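You operate a simulated robot arm through the tools that you are given. There is no shell and no other tool. Be economical: measure what you need, move in short steps, check, and stop when the job is done.

Carry out the task below with a simulated robot arm. There is one attempt and no reset: what you move stays moved.

## Task
Gauge both thick rings and tray each by its reading.
Fine: 19.3 mm or more in the small green tray, less in the small orange tray.

Only the result counts: the job must be done as asked and must still hold three seconds after the hand-in. Knocking over, shifting, dropping, spilling or breaking anything else fails it.

## Robot
A 7-joint arm with a two-finger parallel gripper, fixed in place. Base frame: the origin is at the foot of the arm, x ahead of it, y to its left, z up; the work surface is at about z = 0. Lengths are in cm, angles in rad, forces in N, time in s.
With the tool pointing down near the work surface it reaches from about 22 to 58 cm from the base axis. Its first joint turns from -1.152 to 1.152 rad. Payload 2.5 kg.
The TCP is the grasp point between the finger pads, 2.3 cm short of the fingertips. In the tool frame z runs along the fingers and y along their closing line. Largest opening 9.4 cm; finger width 3.8, thickness 1; the body of the gripper, 5.4 by 9.6 cm, starts 3.9 cm behind the TCP.
Orientation is that of the tool frame in the base frame, as a unit quaternion [x, y, z, w]. With the fingers straight down and closing along the base's y, the tool's x points along the base's -x, its y along +y and its z along -z.

## Interface
- The arm moves only by the tool step_arm. Its argument "motion" is text: rows parted by semicolons, each of 7 numbers parted by spaces: the gripper command, from -1 (fully open) to 1 (shut), values between in proportion, then the shift along the tool's x, y, z in cm, then the turn, a rotation vector about the tool's x, y, z in rad. In form: grip tx ty tz wx wy wz; .... A call has 1 to 20 rows; each row is the pose to reach, as a shift and turn from the pose commanded when the call began, along the tool's axes at that moment. Rows are played at 5 a second. More than 5 cm and 0.15 rad between two rows, or a gripper value outside its range, and nothing of the call is played. Where a pose cannot be reached the arm comes as near as it can. A force on the tool above 90 N (or 10 N above the force at the start of the call, whichever is more), or a blocked arm, ends the call early, and 0.2 s more pass. Each finger travels about 10.8 cm/s and halts on what it meets, pressing with about 34 N; the grip force reading is that of the motor and also rises with nothing between the fingers. The clock runs only during rows and for 0.2 s after the last one: add rows that repeat a pose to give the fingers time. The reply holds the time, the measured pose of the TCP, the force on the tool along the base axes, the opening and the grip force, in the units named above and with some noise, with the torque about the TCP (base axes, N m) and any sound that the robot's microphone picked up, and new pictures: "pictures" is both (left out), scene, wrist or none.
- Cameras (640 x 400 px; columns grow to the right, rows downward): "scene" is fixed at [11.51, -41.33, 52.6]; the picture's right is [0.83, -0.56, 0.00], its down [-0.41, -0.59, -0.69] and it looks along [0.39, 0.57, -0.72] (base axes); focal length 281 px, centre (320, 200). "wrist" rides on the gripper at [8.6, 1.6, -7.4] in the tool frame; the picture's right is [-0.18, 0.98, 0.00], its down [-0.58, -0.11, -0.81] and it looks along [-0.79, -0.15, 0.59] (tool axes); focal length 243 px, centre (320, 200). There is no depth. A picture from a camera that has moved, and an enlarged one, comes with that camera's place and axes in the base frame and with its lens.
- close_up(camera, box): a new picture of the part [left, top, right, bottom] of that camera's present view, enlarged. No time passes.
- job_done(): hands the job in; it is judged then, once.

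Go step by step. Nothing tells you positions but the pictures and the camera data: compare them with the known pose of the tool, close in by small moves and look again before you grip or let go. The budget is 120 turns and 200 pictures, counting those below and the enlarged ones. Unless the task says otherwise, let go and move clear before handing in, and close with one line.

The tools are called after "Emit:" by a JSON object that holds its "fn" and its "kwargs". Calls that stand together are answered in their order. step_arm: Moves the arm, as the interface text tells. Its arguments: {"type":"object","properties":{"motion":{"type":"string"},"pictures":{"type":"string","enum":["both","scene","wrist","none"]}},"required":["motion"]} The other tools are called the same way: close_up (camera, box) takes an enlarged picture of a part of a camera's view; job_done () hands the job in.

At the start:

```text
time: 0.0
ee_pos: [34.91, 2.37, 25.51]
orientation: [-0.001, 1.0, 0.0, 0.0]
wrist_force: [-0.5, 0.2, -0.6]
torque: [-0.01, -0.02, -0.01]
finger_gap: 9.41
gripper_force: 0.1
```

scene: 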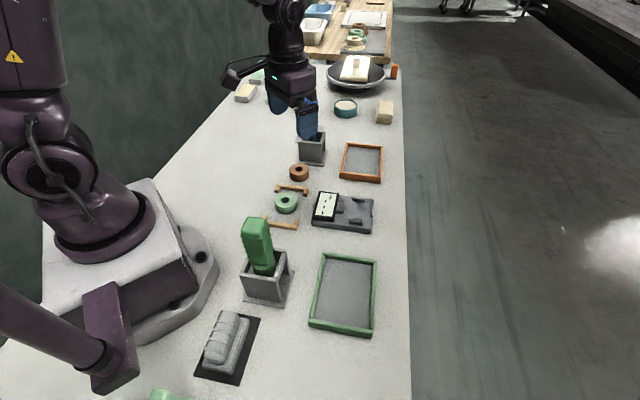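
wrist: 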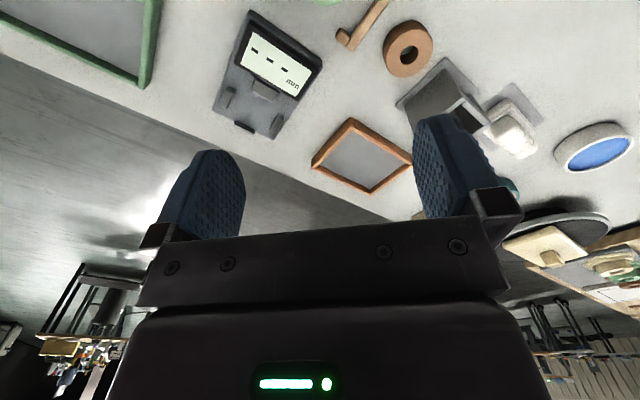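

I see two thick rings (green and brown), a gauge with a display, and a green and an orange tray. I'll enlarge the views to understand the gauge.

Emit:
{"fn": "close_up", "kwargs": {"camera": "scene", "box": [230, 120, 410, 240]}}

Emit:
{"fn": "close_up", "kwargs": {"camera": "wrist", "box": [190, 0, 450, 160]}}

Emit:
{"fn": "close_up", "kwargs": {"camera": "scene", "box": [140, 220, 410, 400]}}

```text
3.33 times, centred on (320, 180) of scene
camera zoom: at [11.51, -41.33, 52.6], right [0.83, -0.56, 0.0], down [-0.41, -0.59, -0.69], along [0.39, 0.57, -0.72], focal length 936 px, centre (320, 267)
```

zoom: 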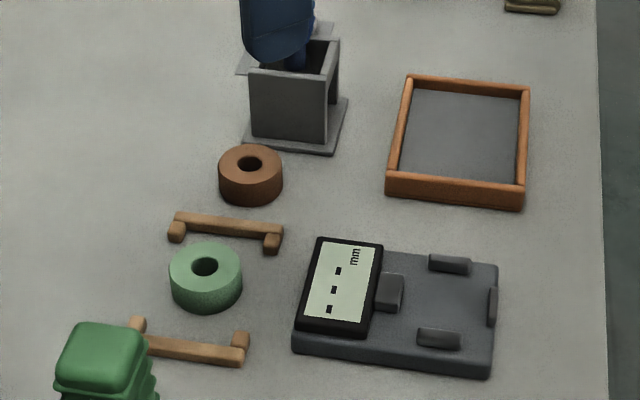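

```text
2.46 times, centred on (320, 80) of wrist
camera zoom: at [26.31, 3.9, 32.99], right [0.18, 0.98, 0.0], down [0.58, -0.11, 0.81], along [0.79, -0.15, -0.59], focal length 597 px, centre (320, 495)
```

zoom: 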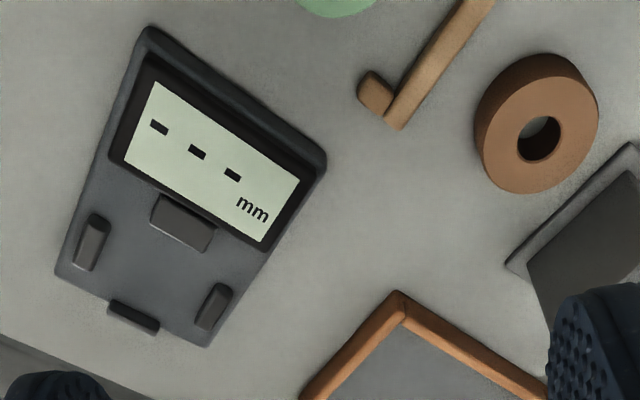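

```text
2.22 times, centred on (275, 310) of scene
camera zoom: at [11.51, -41.33, 52.6], right [0.83, -0.56, 0.0], down [-0.41, -0.59, -0.69], along [0.39, 0.57, -0.72], focal length 624 px, centre (420, -44)
```

zoom: 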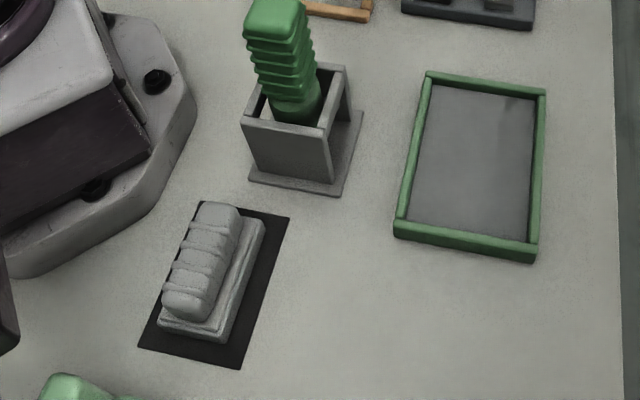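

The gauge sits near (45, -9), the brown ring near (41, 12) and the green ring near (32, 3.6). I'll check the rest of the scene for other trays.

Emit:
{"fn": "close_up", "kwargs": {"camera": "scene", "box": [220, 0, 420, 125]}}

Emit:
{"fn": "close_up", "kwargs": {"camera": "scene", "box": [300, 130, 400, 240]}}

```text
3.20 times, centred on (320, 62) of scene
camera zoom: at [11.51, -41.33, 52.6], right [0.83, -0.56, 0.0], down [-0.41, -0.59, -0.69], along [0.39, 0.57, -0.72], focal length 899 px, centre (320, 640)
```

zoom: 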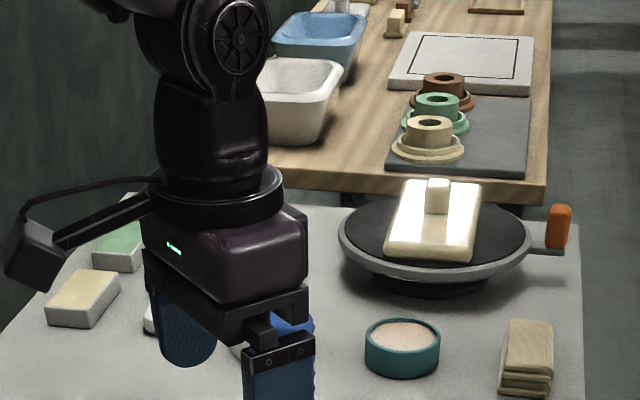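

```text
3.64 times, centred on (350, 185) of scene
camera zoom: at [11.51, -41.33, 52.6], right [0.83, -0.56, 0.0], down [-0.41, -0.59, -0.69], along [0.39, 0.57, -0.72], focal length 1021 px, centre (211, 254)
```

zoom: 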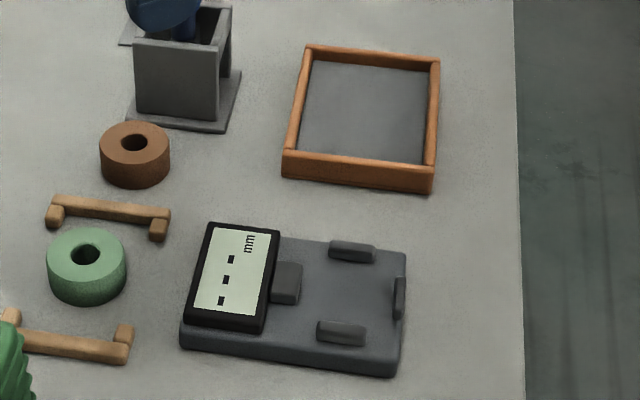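

Both rings are about 5.5 cm across, 2 cm thick, flanked by rails running diagonally. I'll turn the tool 45° counter-clockwise so the fingers close along the rails, and look from above the green ring.

Emit:
{"fn": "step_arm", "kwargs": {"motion": "-1 0.5 0.2 2 0 0 -0.13; -1 1 0.4 4 0 0 -0.26; -1 1.6 0.6 6 0 0 -0.39; -1 2.2 0.8 8 0 0 -0.52; -1 2.7 1.0 10 0 0 -0.65; -1 3.2 1.2 12 0 0 -0.785; -1 3.2 1.2 12 0 0 -0.785"}}

```text
time: 1.6
ee_pos: [31.61, 3.61, 13.34]
orientation: [-0.384, 0.923, 0.0, 0.0]
wrist_force: [0.4, -0.2, -0.1]
torque: [0.03, 0.01, -0.02]
finger_gap: 9.39
gripper_force: 0.0
camera wrist: at [24.54, -1.44, 20.86], right [-0.57, 0.82, 0.0], down [0.49, 0.34, 0.81], along [0.66, 0.46, -0.59], focal length 243 px, centre (320, 200)
```

scene: 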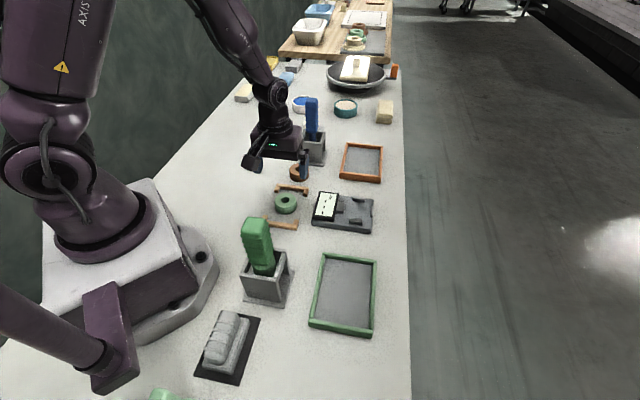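
wrist: 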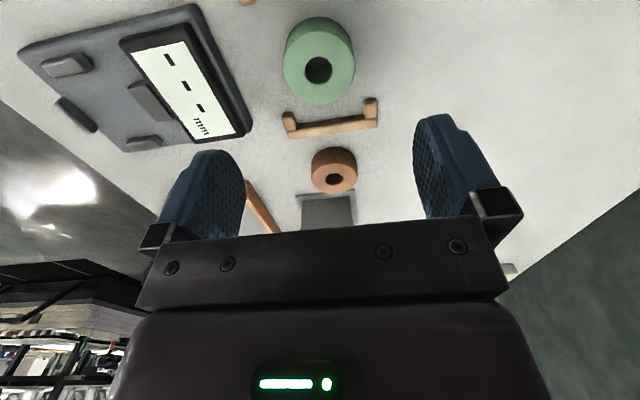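

The ring computes to about (31.9, 3.6). I'll enlarge once to pin it down, along with the gauge.

Emit:
{"fn": "close_up", "kwargs": {"camera": "wrist", "box": [260, 0, 400, 120]}}

Emit:
{"fn": "close_up", "kwargs": {"camera": "wrist", "box": [0, 0, 260, 165]}}

```text
3.33 times, centred on (330, 60) of wrist
camera zoom: at [24.54, -1.44, 20.86], right [-0.57, 0.82, 0.0], down [0.49, 0.34, 0.81], along [0.66, 0.46, -0.59], focal length 809 px, centre (287, 667)
```

zoom: 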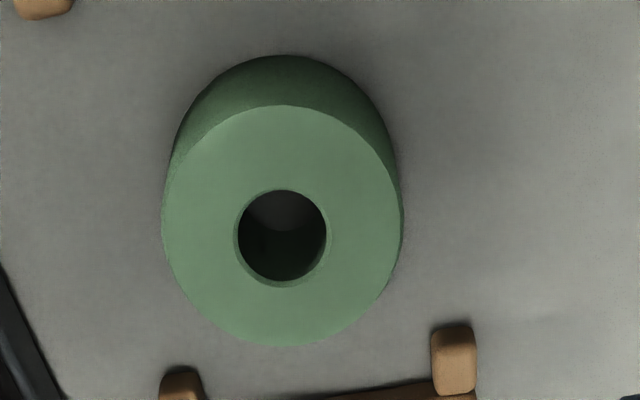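

```text
2.42 times, centred on (130, 82) of wrist
camera zoom: at [24.54, -1.44, 20.86], right [-0.57, 0.82, 0.0], down [0.49, 0.34, 0.81], along [0.66, 0.46, -0.59], focal length 588 px, centre (781, 485)
```

zoom: 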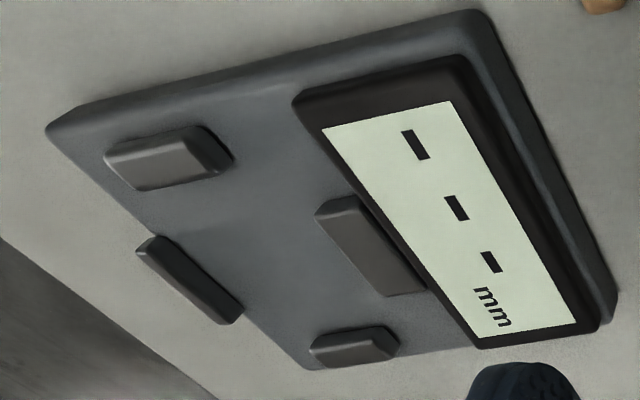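

The green ring's centre is at (31.95, 3.58). I'll correct the small offset, descend to just above it and look.

Emit:
{"fn": "step_arm", "kwargs": {"motion": "-1 -0.22 -0.26 3 0 0 0; -1 -0.22 -0.26 6 0 0 0; -1 -0.22 -0.26 8.2 0 0 0; -1 -0.22 -0.26 8.2 0 0 0; -1 -0.22 -0.26 8.2 0 0 0"}}

```text
time: 2.8
ee_pos: [32.05, 3.58, 5.05]
orientation: [-0.383, 0.924, 0.0, 0.0]
wrist_force: [-0.4, -0.6, -0.7]
torque: [0.01, 0.04, 0.0]
finger_gap: 9.41
gripper_force: 0.0
camera wrist: at [24.86, -1.44, 12.69], right [-0.57, 0.82, 0.0], down [0.49, 0.33, 0.81], along [0.67, 0.46, -0.59], focal length 243 px, centre (320, 200)
```

scene: 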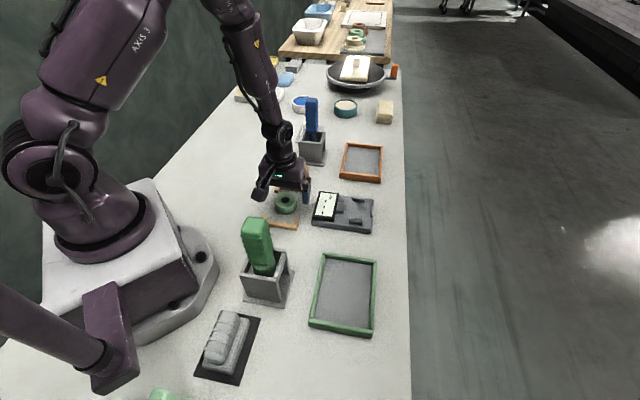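
wrist: 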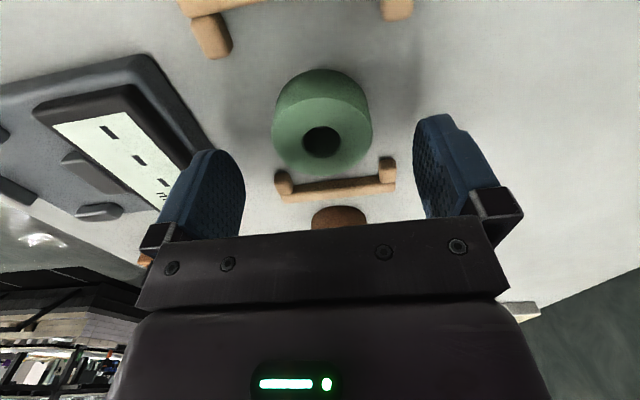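

The ring is slightly ahead of the tool centre (about 0.2 cm). I'll descend so the tips hold the top 8 mm, then close.

Emit:
{"fn": "step_arm", "kwargs": {"motion": "-1 -0.2 0 0.8 0 0 0; -1 -0.2 0 1.6 0 0 0; -1 -0.2 0 1.6 0 0 0; 0 -0.2 0 1.6 0 0 0; 0.3 -0.2 0 1.6 0 0 0; 0.5 -0.2 0 1.6 0 0 0; 1 -0.2 0 1.6 0 0 0; 1 -0.2 0 1.6 0 0 0"}}

```text
time: 4.6
ee_pos: [32.17, 3.81, 3.6]
orientation: [-0.383, 0.924, 0.001, 0.0]
wrist_force: [0.1, -0.1, 0.5]
torque: [0.0, 0.0, 0.0]
finger_gap: 5.26
gripper_force: 33.7
camera wrist: at [24.99, -1.35, 11.15], right [-0.57, 0.82, 0.0], down [0.49, 0.33, 0.81], along [0.67, 0.46, -0.59], focal length 243 px, centre (320, 200)
```

scene: 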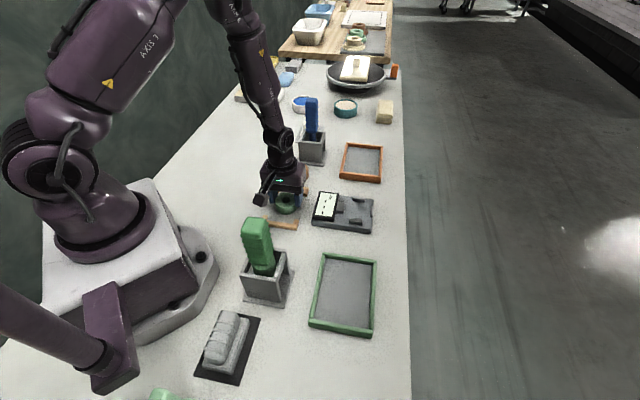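
wrist: 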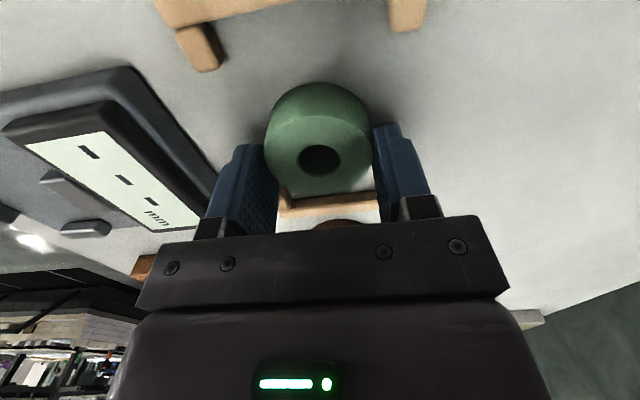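

The green ring is held, well centred (5.26 cm gap). I'll lift, carry it over the gauge and turn the tool to close along the gauge's two side stops.

Emit:
{"fn": "step_arm", "kwargs": {"motion": "1 0 0 -3 0 0 0; 1 0 0 -6 0 0 0; 1 0 0 -9 0 0 0; 1 0 -1.8 -9 0 0 0.14; 1 0 -3.6 -9 0 0 0.28; 1 0 -5.4 -9 0 0 0.42; 1 0 -7.2 -9 0 0 0.56; 1 0 -9 -9 0 0 0.7; 1 0 -10.8 -9 0 0 0.84; 1 0.1 -12.6 -9 0 0 0.98; 1 0.1 -14.4 -9 0 0 1.12; 1 0.16 -16.2 -9 0 0 1.26; 1 0.16 -18.3 -9 0 0 1.41; 1 0.16 -18.3 -9 0 0 1.55; 1 0.16 -18.3 -9 0 0 1.57; 1 0.16 -18.3 -9 0 0 1.57"}}

```text
time: 8.0
ee_pos: [45.0, -9.44, 12.71]
orientation: [0.382, 0.924, -0.001, 0.001]
wrist_force: [-0.1, -0.4, -0.6]
torque: [-0.01, -0.05, -0.02]
finger_gap: 5.28
gripper_force: 34.5
camera wrist: at [40.1, -2.17, 20.19], right [0.83, 0.56, 0.0], down [0.33, -0.49, 0.81], along [0.46, -0.67, -0.59], focal length 243 px, centre (320, 200)
```

scene: 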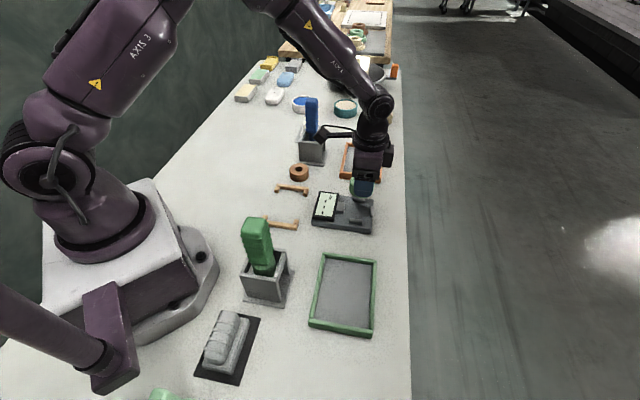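
wrist: 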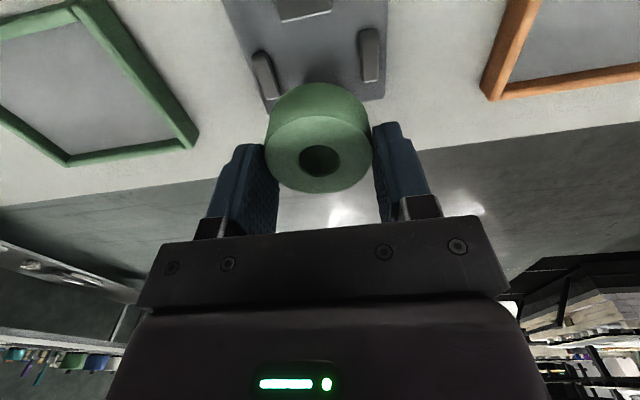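

The ring hovers over the pocket, within about 0.3 cm of its centre. I'll lower halfway and compare again.

Emit:
{"fn": "step_arm", "kwargs": {"motion": "1 0.2 0 2 0 0 0; 1 0.2 0 4 0 0 0; 1 0.2 0 5 0 0 0; 1 0.2 0 5 0 0 0"}}

Emit:
{"fn": "close_up", "kwargs": {"camera": "scene", "box": [300, 150, 400, 240]}}

Emit:
{"fn": "close_up", "kwargs": {"camera": "wrist", "box": [180, 0, 460, 200]}}

```text
time: 9.0
ee_pos: [44.86, -9.19, 7.76]
orientation: [0.381, 0.924, 0.0, 0.0]
wrist_force: [0.2, 0.4, -0.7]
torque: [-0.01, 0.04, -0.01]
finger_gap: 5.26
gripper_force: 34.1
camera wrist: at [39.91, -2.01, 15.19], right [0.82, 0.57, 0.0], down [0.33, -0.49, 0.81], along [0.46, -0.66, -0.59], focal length 243 px, centre (320, 200)
```

scene: 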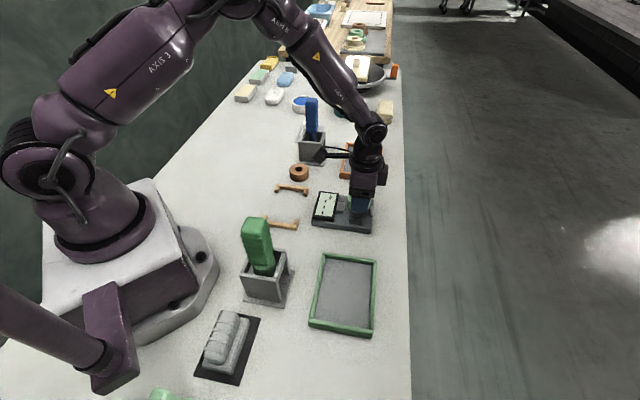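
wrist: 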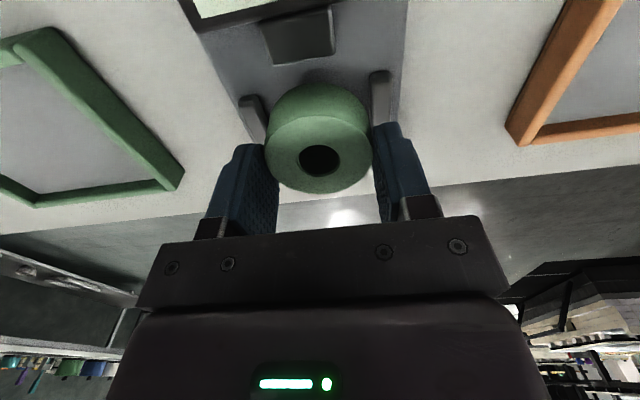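

```text
4.44 times, centred on (350, 195) of scene
camera zoom: at [11.51, -41.33, 52.6], right [0.83, -0.56, 0.0], down [-0.41, -0.59, -0.69], along [0.39, 0.57, -0.72], focal length 1248 px, centre (187, 222)
```

zoom: 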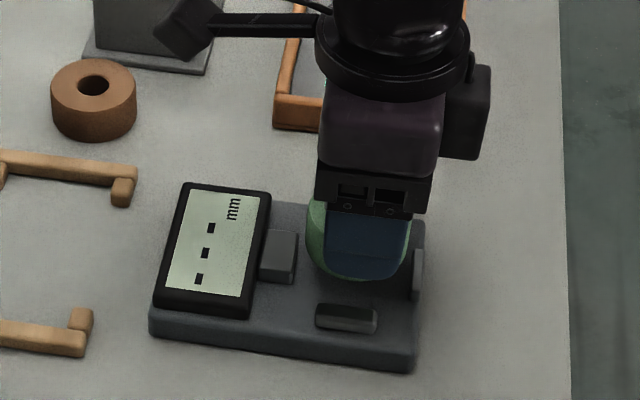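

```text
2.00 times, centred on (320, 100) of wrist
camera zoom: at [39.91, -2.01, 15.19], right [0.82, 0.57, 0.0], down [0.33, -0.49, 0.81], along [0.46, -0.66, -0.59], focal length 485 px, centre (320, 400)
```

zoom: 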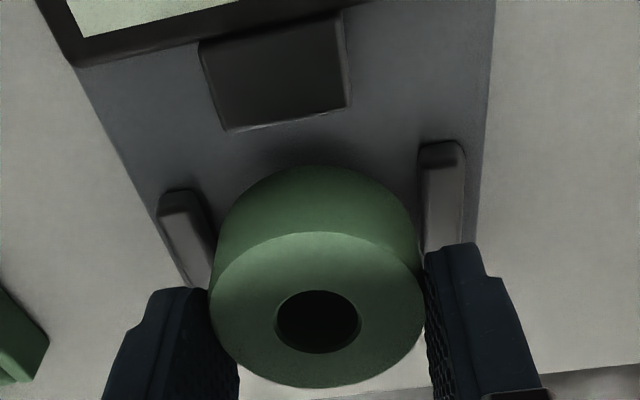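

The ring is laterally centred between the side stops and I want it about 0.3 cm farther from the display. I'll lower to just above the stops.

Emit:
{"fn": "step_arm", "kwargs": {"motion": "1 -0.25 0 0.8 0 0 0; 1 -0.25 0 1.6 0 0 0; 1 -0.25 0 1.6 0 0 0", "pictures": "wrist"}}

Emit:
{"fn": "close_up", "kwargs": {"camera": "scene", "box": [310, 170, 390, 240]}}

Emit:
{"fn": "close_up", "kwargs": {"camera": "wrist", "box": [180, 0, 460, 200]}}

```text
time: 9.8
ee_pos: [44.91, -9.36, 6.03]
orientation: [0.382, 0.924, 0.0, 0.0]
wrist_force: [1.1, 0.1, -0.4]
torque: [0.0, 0.0, 0.0]
finger_gap: 5.24
gripper_force: 33.9
camera wrist: at [40.1, -2.2, 13.56], right [0.82, 0.57, 0.0], down [0.33, -0.49, 0.81], along [0.46, -0.66, -0.59], focal length 243 px, centre (320, 200)
```

wrist: 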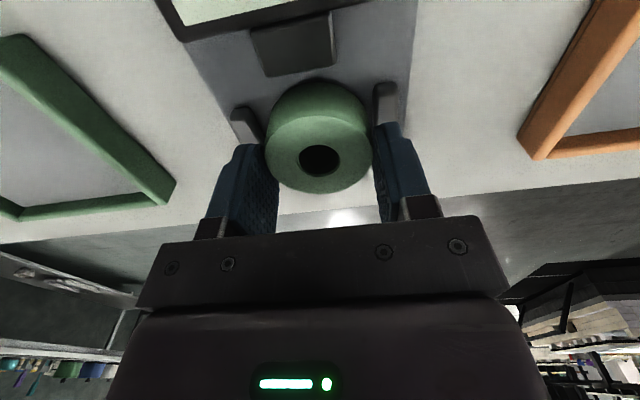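

```text
5.71 times, centred on (350, 205) of scene
camera zoom: at [11.51, -41.33, 52.6], right [0.83, -0.56, 0.0], down [-0.41, -0.59, -0.69], along [0.39, 0.57, -0.72], focal length 1605 px, centre (149, 171)
```

zoom: 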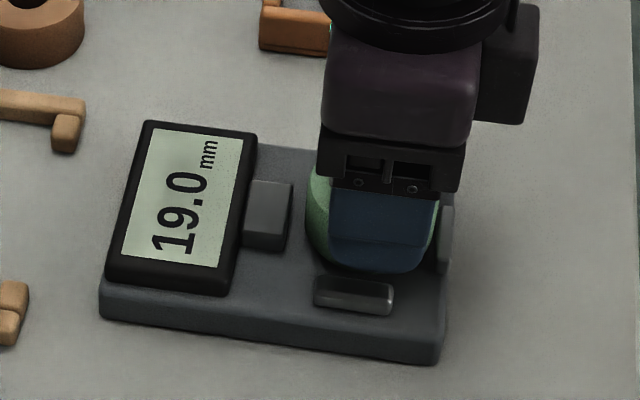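

```text
2.00 times, centred on (320, 100) of wrist
camera zoom: at [40.1, -2.2, 13.56], right [0.82, 0.57, 0.0], down [0.33, -0.49, 0.81], along [0.46, -0.66, -0.59], focal length 485 px, centre (320, 400)
```

zoom: 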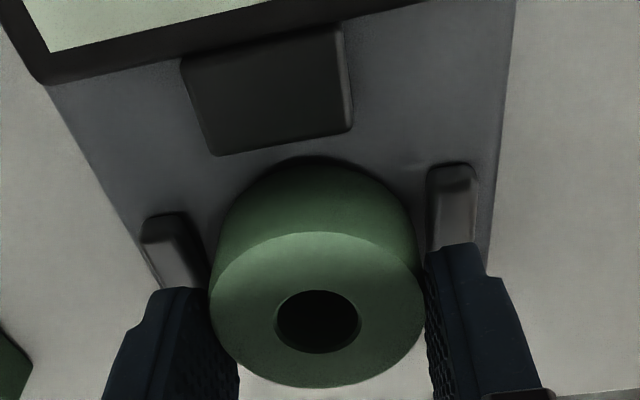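

The display already reads 19.0, but the ring is still in the hand, so that may not be the settled reading. I'll lower to the plate gently.

Emit:
{"fn": "step_arm", "kwargs": {"motion": "1 0 0 0.25 0 0 0; 1 0 0 0.5 0 0 0; 1 0 0 0.5 0 0 0", "pictures": "none"}}

Emit:
{"fn": "close_up", "kwargs": {"camera": "scene", "box": [310, 170, 390, 240]}}

```text
time: 10.6
ee_pos: [45.12, -9.43, 5.71]
orientation: [0.382, 0.924, 0.0, 0.0]
wrist_force: [-3.0, 1.3, 8.6]
torque: [0.03, 0.22, -0.02]
finger_gap: 5.25
gripper_force: 34.0
```

```text
5.71 times, centred on (350, 205) of scene
camera zoom: at [11.51, -41.33, 52.6], right [0.83, -0.56, 0.0], down [-0.41, -0.59, -0.69], along [0.39, 0.57, -0.72], focal length 1605 px, centre (149, 171)
```

zoom: 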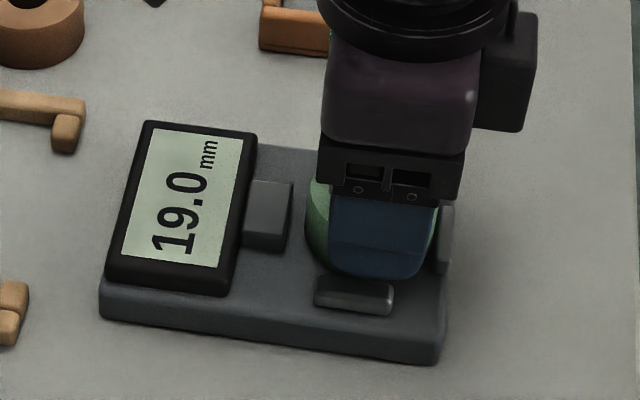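

There is contact at TCP height 5.71, either plate or a stop. I'll look before releasing.

Emit:
{"fn": "close_up", "kwargs": {"camera": "wrist", "box": [180, 0, 460, 200]}}

Emit:
{"fn": "close_up", "kwargs": {"camera": "scene", "box": [340, 185, 380, 230]}}

```text
2.00 times, centred on (320, 100) of wrist
camera zoom: at [40.12, -2.21, 13.16], right [0.82, 0.57, 0.0], down [0.33, -0.49, 0.81], along [0.46, -0.66, -0.59], focal length 485 px, centre (320, 400)
```

zoom: 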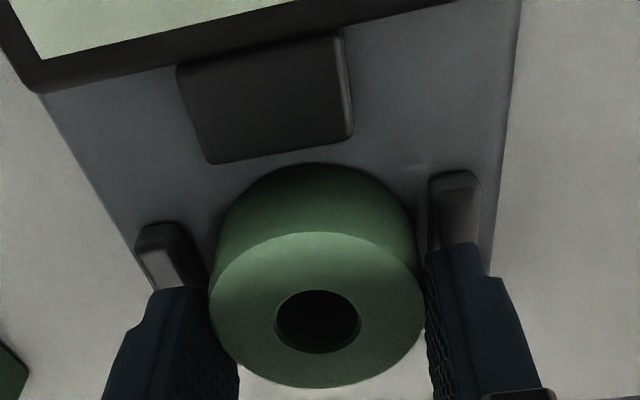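

```text
8.89 times, centred on (360, 208) of scene
camera zoom: at [11.51, -41.33, 52.6], right [0.83, -0.56, 0.0], down [-0.41, -0.59, -0.69], along [0.39, 0.57, -0.72], focal length 2496 px, centre (-36, 133)
```

zoom: 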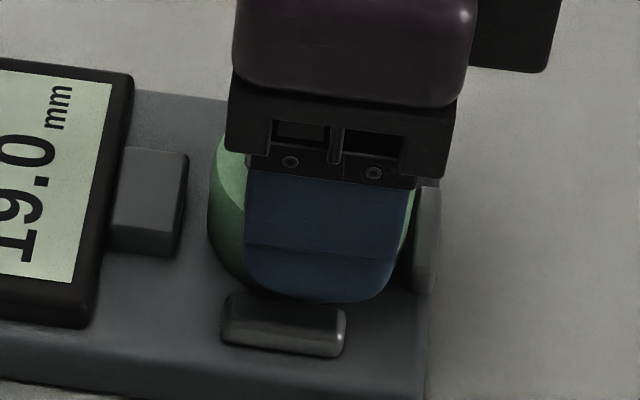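

The pressure looks like it comes from under the ring's base, so it is on the plate. I'll open partway and read the gauge.

Emit:
{"fn": "step_arm", "kwargs": {"motion": "0 0 0 0.4 0 0 0; -0.4 0 0 0.4 0 0 0; -0.5 0 0 0.4 0 0 0; -0.5 0 0 0.4 0 0 0; -0.5 0 0 0.4 0 0 0", "pictures": "wrist"}}

Emit:
{"fn": "close_up", "kwargs": {"camera": "scene", "box": [310, 170, 390, 240]}}

```text
time: 11.8
ee_pos: [45.18, -9.36, 5.49]
orientation: [0.382, 0.924, 0.001, 0.002]
wrist_force: [9.0, 8.7, 25.1]
torque: [-0.38, 0.66, -0.09]
finger_gap: 6.54
gripper_force: 0.1
camera wrist: at [40.18, -2.16, 12.78], right [0.82, 0.57, 0.0], down [0.33, -0.49, 0.81], along [0.46, -0.66, -0.59], focal length 243 px, centre (320, 200)
```

wrist: 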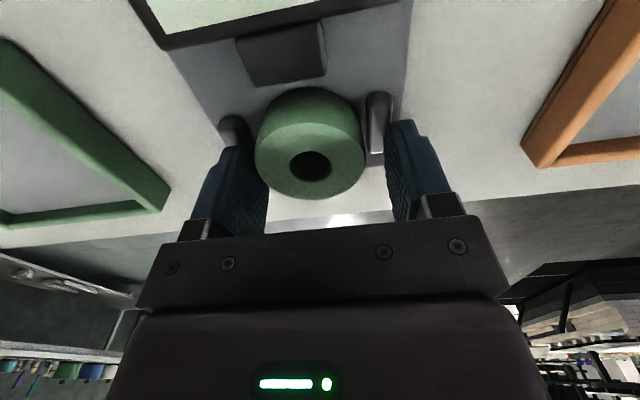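

```text
5.71 times, centred on (350, 205) of scene
camera zoom: at [11.5, -41.33, 52.61], right [0.83, -0.56, 0.0], down [-0.41, -0.59, -0.69], along [0.39, 0.57, -0.72], focal length 1605 px, centre (149, 171)
```

zoom: 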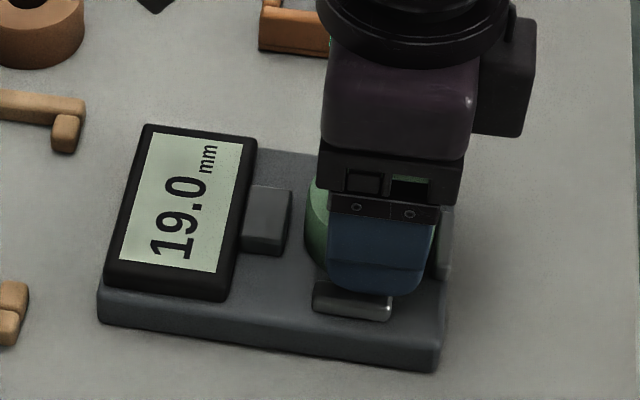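

My rows pushed 0.4 cm too low, so a finger is pressing on a stop. I'll lift off at once and re-read.

Emit:
{"fn": "step_arm", "kwargs": {"motion": "-0.5 0 0 -0.5 0 0 0; -0.5 0 0 -1 0 0 0; -1 0 0 -2 0 0 0; -1 0 0 -4 0 0 0;-1 0 0 -7 0 0 0;-1 0 0 -7 0 0 0", "pictures": "wrist"}}

Emit:
{"fn": "close_up", "kwargs": {"camera": "scene", "box": [310, 170, 390, 240]}}

Emit:
{"fn": "close_up", "kwargs": {"camera": "wrist", "box": [180, 0, 460, 200]}}

```text
time: 13.2
ee_pos: [45.03, -9.51, 12.31]
orientation: [0.381, 0.924, 0.0, 0.0]
wrist_force: [-0.4, 0.5, 0.4]
torque: [0.02, -0.02, 0.02]
finger_gap: 9.41
gripper_force: 0.1
camera wrist: at [40.12, -2.24, 19.74], right [0.82, 0.57, 0.0], down [0.34, -0.49, 0.81], along [0.46, -0.67, -0.59], focal length 243 px, centre (320, 200)
```

wrist: 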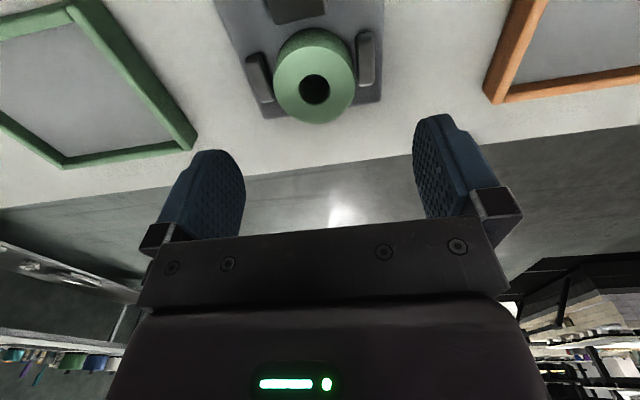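

```text
5.71 times, centred on (350, 205) of scene
camera zoom: at [11.51, -41.33, 52.6], right [0.83, -0.56, 0.0], down [-0.41, -0.59, -0.69], along [0.39, 0.57, -0.72], focal length 1605 px, centre (149, 171)
```

zoom: 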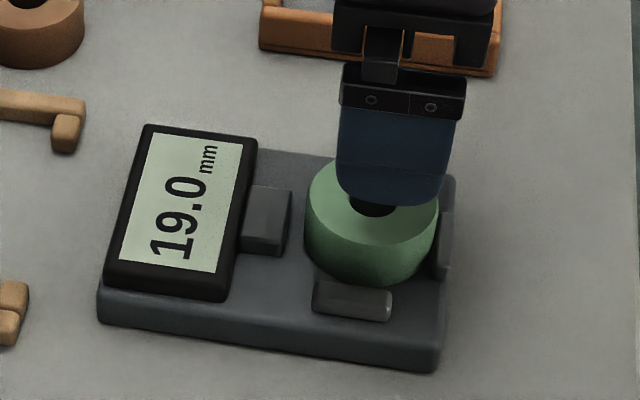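

```text
2.00 times, centred on (320, 100) of wrist
camera zoom: at [40.12, -2.24, 19.74], right [0.82, 0.57, 0.0], down [0.34, -0.49, 0.81], along [0.46, -0.67, -0.59], focal length 485 px, centre (320, 400)
```

zoom: 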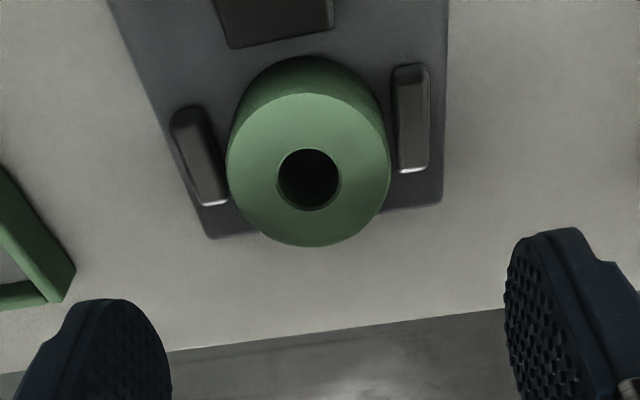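

The settled reading is 19.0 mm, so the green ring goes to the orange tray. I'll centre on it (about 0.3 cm forward, 0.37 cm left) and descend part way.

Emit:
{"fn": "step_arm", "kwargs": {"motion": "-1 -0.3 -0.37 2 0 0 0; -1 -0.3 -0.37 4 0 0 0; -1 -0.3 -0.37 5 0 0 0; -1 -0.3 -0.37 5 0 0 0", "pictures": "wrist"}}

Emit:
{"fn": "close_up", "kwargs": {"camera": "wrist", "box": [180, 0, 460, 200]}}

Emit:
{"fn": "close_up", "kwargs": {"camera": "scene", "box": [310, 170, 390, 240]}}

```text
time: 14.2
ee_pos: [44.88, -9.86, 7.27]
orientation: [0.382, 0.924, 0.0, 0.0]
wrist_force: [-0.2, 0.1, 0.3]
torque: [-0.01, 0.0, -0.03]
finger_gap: 9.43
gripper_force: 0.1
camera wrist: at [40.09, -2.73, 14.72], right [0.82, 0.57, 0.0], down [0.33, -0.49, 0.81], along [0.46, -0.66, -0.59], focal length 243 px, centre (320, 200)
```

wrist: 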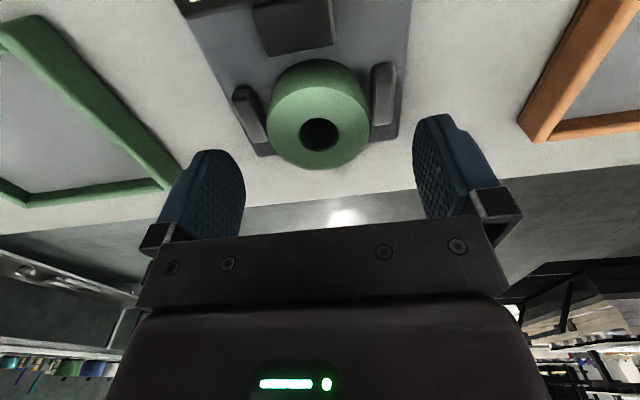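

```text
2.00 times, centred on (320, 100) of wrist
camera zoom: at [40.09, -2.73, 14.72], right [0.82, 0.57, 0.0], down [0.33, -0.49, 0.81], along [0.46, -0.66, -0.59], focal length 485 px, centre (320, 400)
```

zoom: 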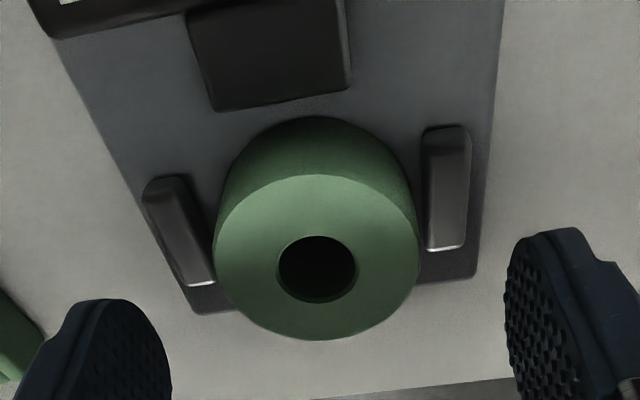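

```text
5.71 times, centred on (350, 205) of scene
camera zoom: at [11.51, -41.33, 52.6], right [0.83, -0.56, 0.0], down [-0.41, -0.59, -0.69], along [0.39, 0.57, -0.72], focal length 1605 px, centre (149, 171)
```

zoom: 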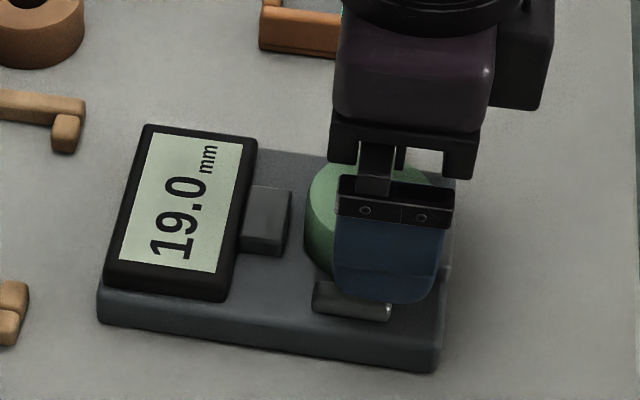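

The tool is centred over the ring. I'll descend until the tips are just above the stops and close.

Emit:
{"fn": "step_arm", "kwargs": {"motion": "-1 0 0 0.8 0 0 0; -1 0 0 1.45 0 0 0; -1 0 0 1.45 0 0 0; 0 0 0 1.45 0 0 0; 0.3 0 0 1.45 0 0 0; 1 0 0 1.45 0 0 0; 1 0 0 1.45 0 0 0", "pictures": "wrist"}}

Emit:
{"fn": "close_up", "kwargs": {"camera": "scene", "box": [310, 170, 390, 240]}}

```text
time: 15.8
ee_pos: [45.04, -9.93, 5.66]
orientation: [0.381, 0.924, 0.0, 0.0]
wrist_force: [1.0, 0.7, -0.7]
torque: [0.0, -0.01, -0.02]
finger_gap: 5.25
gripper_force: 34.3
camera wrist: at [40.07, -2.72, 13.25], right [0.82, 0.57, 0.0], down [0.33, -0.49, 0.81], along [0.46, -0.66, -0.59], focal length 243 px, centre (320, 200)
```

wrist: 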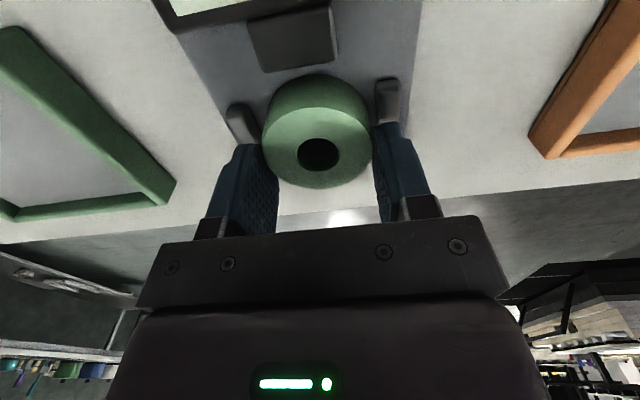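

```text
5.71 times, centred on (350, 205) of scene
camera zoom: at [11.51, -41.33, 52.6], right [0.83, -0.56, 0.0], down [-0.41, -0.59, -0.69], along [0.39, 0.57, -0.72], focal length 1605 px, centre (149, 171)
```

zoom: 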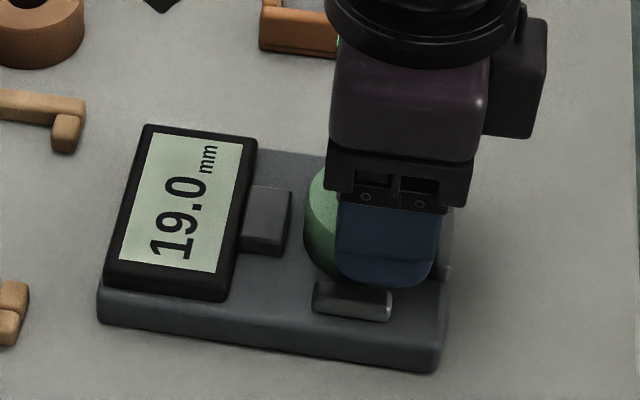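

The ring is gripped on the gauge. I'll lift and carry it toward the near part of the orange tray (centre about (59.5, 6.5), close to the reach limit), turning back so the camera stays clear of the blue handle.

Emit:
{"fn": "step_arm", "kwargs": {"motion": "1 0 0 -1.5 0 0 0; 1 0 0 -4 0 0 0; 1 0 0 -6 0 0 0; 1 0.15 1.5 -6 0 0 -0.13; 1 0.3 3 -6 0 0 -0.26; 1 0.45 4.5 -6 0 0 -0.39; 1 0.6 6 -6 0 0 -0.52; 1 0.75 7.5 -6 0 0 -0.65; 1 0.9 9 -6 0 0 -0.78; 1 1.05 10.5 -6 0 0 -0.91; 1 1.2 12 -6 0 0 -1.04; 1 1.35 13.5 -6 0 0 -1.17; 1 1.5 15 -6 0 0 -1.3; 1 1.75 16.5 -6 0 0 -1.43; 1 1.75 16.5 -6 0 0 -1.57; 1 1.75 16.5 -6 0 0 -1.57"}}

```text
time: 19.2
ee_pos: [55.39, 3.02, 11.82]
orientation: [-0.383, 0.924, 0.0, 0.0]
wrist_force: [0.0, -0.8, -0.9]
torque: [0.01, 0.01, 0.03]
finger_gap: 5.26
gripper_force: 33.6
camera wrist: at [48.22, -2.04, 19.26], right [-0.57, 0.82, 0.0], down [0.49, 0.34, 0.81], along [0.66, 0.46, -0.59], focal length 243 px, centre (320, 200)
```

scene: 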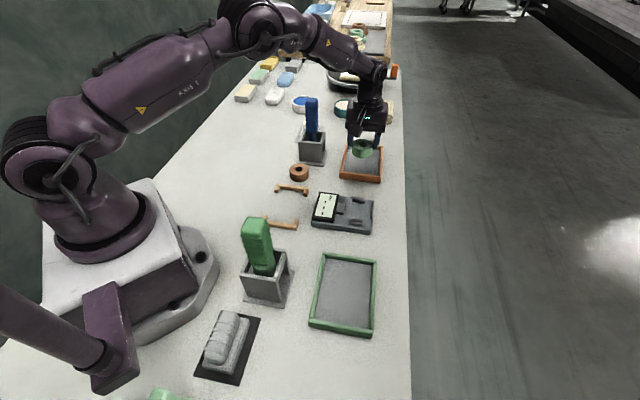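
wrist: 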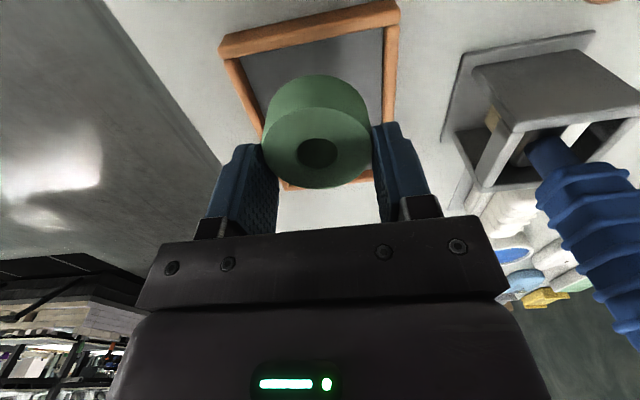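

The tray's near inner edge runs from about (50.8, 4.7) to (58, -2.3). I'll aim for (57.2, 4.2) and go down part way.

Emit:
{"fn": "step_arm", "kwargs": {"motion": "1 -1 -0.2 1 0 0 0; 1 -2.1 -0.44 3 0 0 0; 1 -2.1 -0.44 5 0 0 0; 1 -2.1 -0.44 5.5 0 0 0; 1 -2.1 -0.44 5.5 0 0 0", "pictures": "wrist"}}

Emit:
{"fn": "close_up", "kwargs": {"camera": "scene", "box": [320, 110, 410, 190]}}

```text
time: 20.4
ee_pos: [57.27, 4.11, 6.27]
orientation: [-0.383, 0.924, 0.001, -0.001]
wrist_force: [0.0, 0.5, -1.0]
torque: [0.0, -0.01, 0.0]
finger_gap: 5.25
gripper_force: 33.8
camera wrist: at [50.08, -0.84, 13.72], right [-0.57, 0.82, 0.0], down [0.49, 0.33, 0.81], along [0.67, 0.46, -0.59], focal length 243 px, centre (320, 200)
```

wrist: 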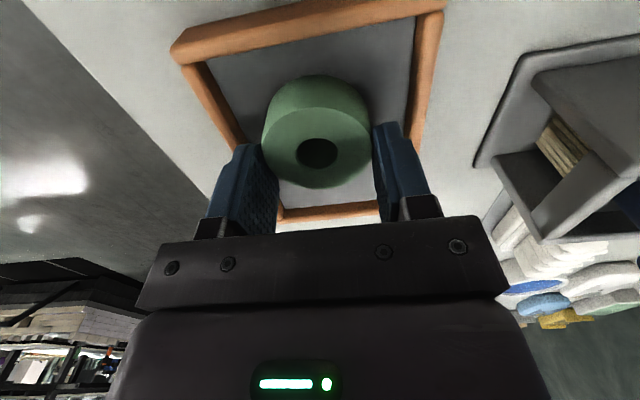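

```text
5.00 times, centred on (365, 150) of scene
camera zoom: at [11.51, -41.33, 52.6], right [0.83, -0.56, 0.0], down [-0.41, -0.59, -0.69], along [0.39, 0.57, -0.72], focal length 1404 px, centre (95, 450)
```

zoom: 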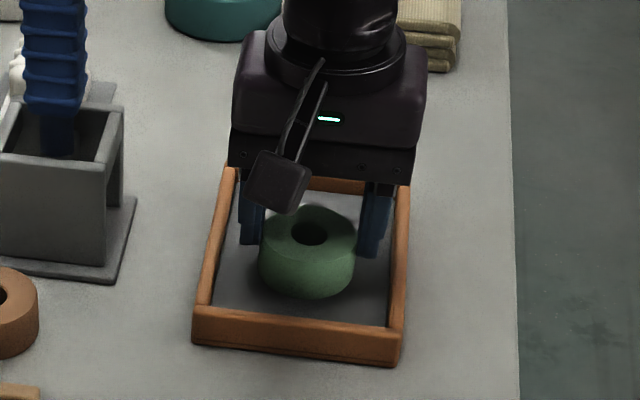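

The ring is well inside the tray walls. I'll lower toward the floor.

Emit:
{"fn": "step_arm", "kwargs": {"motion": "1 0 0 0.8 0 0 0; 1 0 0 1.5 0 0 0; 1 0 0 1.9 0 0 0; 1 0 0 1.9 0 0 0", "pictures": "none"}}

Emit:
{"fn": "close_up", "kwargs": {"camera": "scene", "box": [330, 130, 410, 190]}}

```text
time: 21.4
ee_pos: [57.31, 4.17, 4.51]
orientation: [-0.383, 0.924, -0.001, 0.004]
wrist_force: [4.4, 1.7, 22.2]
torque: [0.13, 0.21, 0.02]
finger_gap: 5.24
gripper_force: 33.7
```

```text
6.67 times, centred on (370, 160) of scene
camera zoom: at [11.5, -41.33, 52.6], right [0.83, -0.56, 0.0], down [-0.41, -0.59, -0.69], along [0.39, 0.57, -0.72], focal length 1872 px, centre (-13, 467)
```

zoom: 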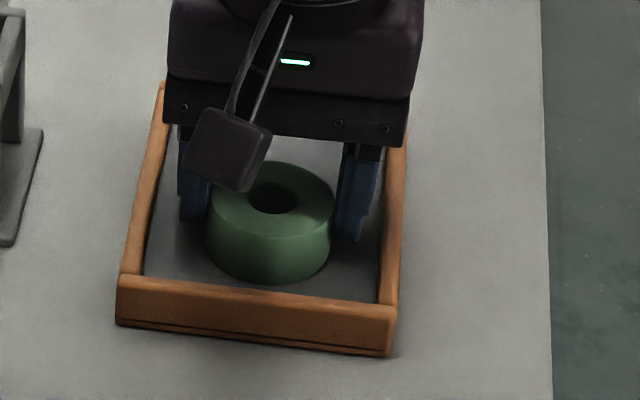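

Contact with the floor is made (22 N). I'll ease up a touch, open a little, and rise straight up.

Emit:
{"fn": "step_arm", "kwargs": {"motion": "1 0 0 -0.25 0 0 0; 1 0 0 -0.25 0 0 0; 0 0 0 -0.25 0 0 0; -0.3 0 0 -0.25 0 0 0; -0.4 0 0 -0.25 0 0 0; -0.4 0 0 -1.5 0 0 0; -0.4 0 0 -4 0 0 0; -0.6 0 0 -7 0 0 0; -0.6 0 0 -9 0 0 0; -0.6 0 0 -9 0 0 0", "pictures": "wrist"}}

Emit:
{"fn": "close_up", "kwargs": {"camera": "scene", "box": [270, 110, 410, 240]}}

```text
time: 23.6
ee_pos: [57.1, 4.07, 13.44]
orientation: [-0.383, 0.924, 0.0, 0.0]
wrist_force: [-0.4, 0.1, 0.2]
torque: [0.0, -0.04, 0.0]
finger_gap: 7.54
gripper_force: 0.0
camera wrist: at [50.02, -0.89, 20.9], right [-0.57, 0.82, 0.0], down [0.49, 0.33, 0.81], along [0.66, 0.46, -0.59], focal length 243 px, centre (320, 200)
```

wrist: 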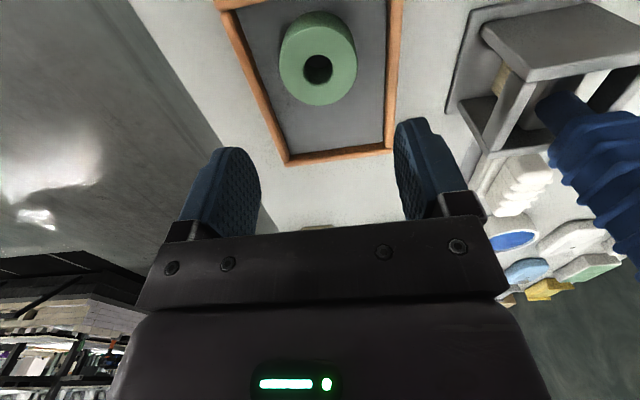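

```text
3.08 times, centred on (340, 175) of scene
camera zoom: at [11.51, -41.33, 52.6], right [0.83, -0.56, 0.0], down [-0.41, -0.59, -0.69], along [0.39, 0.57, -0.72], focal length 864 px, centre (258, 277)
```

zoom: 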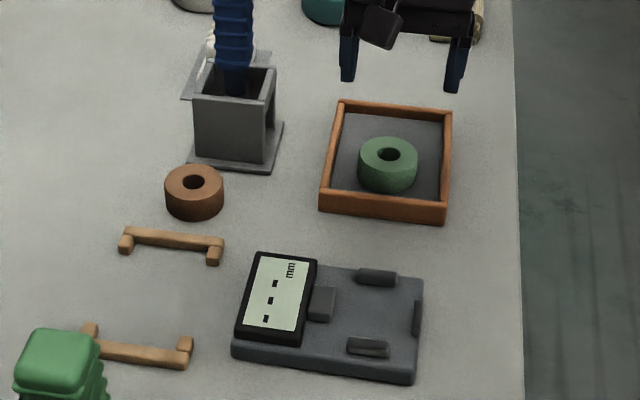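

The green ring rests in the orange tray and the gauge is back to dashes. Next I'll go to the brown ring near (41, 12), keeping clear of the blue handle.

Emit:
{"fn": "step_arm", "kwargs": {"motion": "-1 2.3 2 0 0 0 0; -1 4.6 4 0 0 0 0; -1 7 6 0 0 0 0; -1 9 8 0 0 0 0; -1 8 11 0 0 0 0; -1 7 14 0 0 0 0; -1 5.8 17 0 0 0 0; -1 5.8 17 0 0 0 0; -1 5.8 17 0 0 0 0"}}

Emit:
{"fn": "close_up", "kwargs": {"camera": "wrist", "box": [220, 0, 420, 130]}}

```text
time: 25.6
ee_pos: [41.19, 11.92, 13.32]
orientation: [-0.383, 0.924, 0.0, 0.0]
wrist_force: [-0.3, 0.3, 0.3]
torque: [-0.02, -0.04, -0.01]
finger_gap: 9.38
gripper_force: 0.1
camera wrist: at [33.92, 7.01, 20.87], right [-0.57, 0.82, 0.0], down [0.49, 0.33, 0.81], along [0.67, 0.46, -0.59], focal length 243 px, centre (320, 200)
```

scene: 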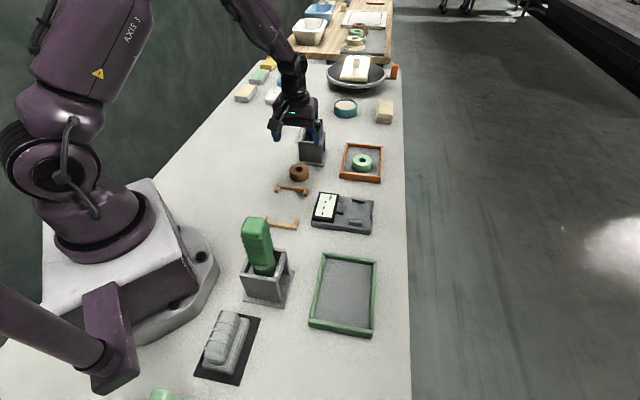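
wrist: 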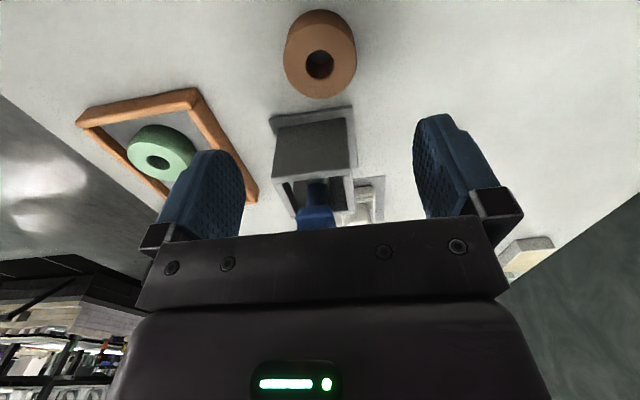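

```text
3.08 times, centred on (320, 65) of wrist
camera zoom: at [33.92, 7.01, 20.87], right [-0.57, 0.82, 0.0], down [0.49, 0.33, 0.81], along [0.67, 0.46, -0.59], focal length 746 px, centre (320, 615)
```

zoom: 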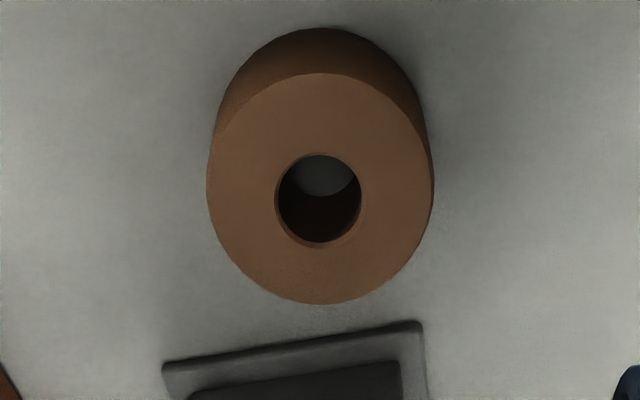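

The brown ring is centred under the tool. I'll go down in two stages, with a look midway.

Emit:
{"fn": "step_arm", "kwargs": {"motion": "-1 0 0 3 0 0 0; -1 0 0 6 0 0 0; -1 0 0 8.2 0 0 0; -1 0 0 8.2 0 0 0"}}

```text
time: 26.6
ee_pos: [41.08, 12.14, 5.15]
orientation: [-0.383, 0.924, 0.001, 0.0]
wrist_force: [0.0, -0.5, 0.7]
torque: [-0.03, 0.0, -0.01]
finger_gap: 9.39
gripper_force: 0.0
camera wrist: at [33.88, 7.12, 12.62], right [-0.57, 0.82, 0.0], down [0.49, 0.33, 0.81], along [0.67, 0.46, -0.59], focal length 243 px, centre (320, 200)
```

scene: 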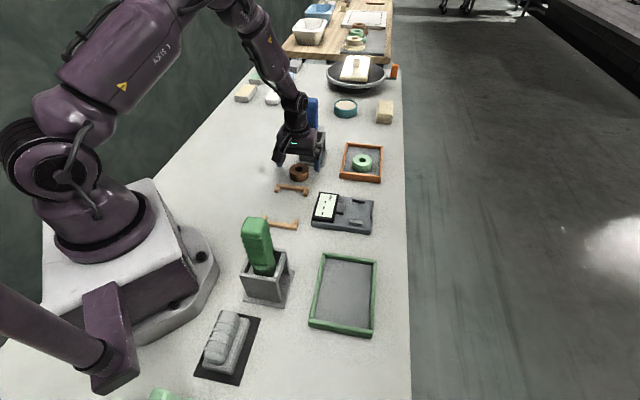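
wrist: 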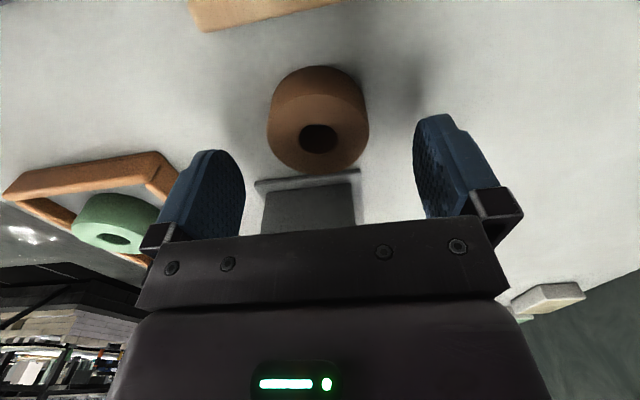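

Still centred and clear of the stand. I'll go down to grip height and close.

Emit:
{"fn": "step_arm", "kwargs": {"motion": "-1 0 0 0.8 0 0 0; -1 0 0 1.4 0 0 0; -1 0 0 1.4 0 0 0; 0 0 0 1.4 0 0 0; 0.3 0 0 1.4 0 0 0; 1 0 0 1.4 0 0 0; 1 0 0 1.4 0 0 0; 1 0 0 1.4 0 0 0", "pictures": "wrist"}}

```text
time: 28.4
ee_pos: [41.0, 12.27, 3.68]
orientation: [-0.382, 0.924, 0.001, 0.0]
wrist_force: [-0.8, -0.1, -1.2]
torque: [0.02, 0.02, -0.02]
finger_gap: 5.27
gripper_force: 33.6
camera wrist: at [33.87, 7.11, 11.28], right [-0.57, 0.82, 0.0], down [0.49, 0.33, 0.81], along [0.67, 0.46, -0.59], focal length 243 px, centre (320, 200)
```

wrist: 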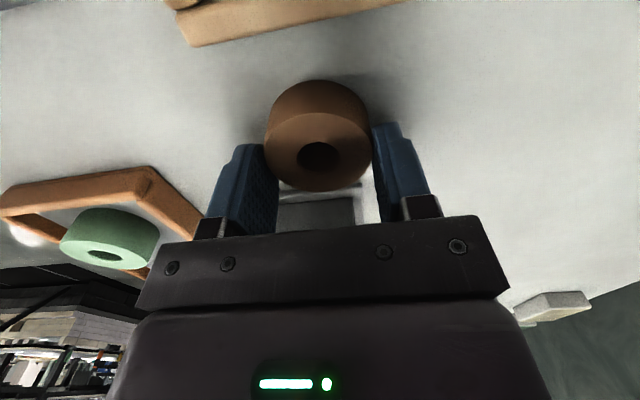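

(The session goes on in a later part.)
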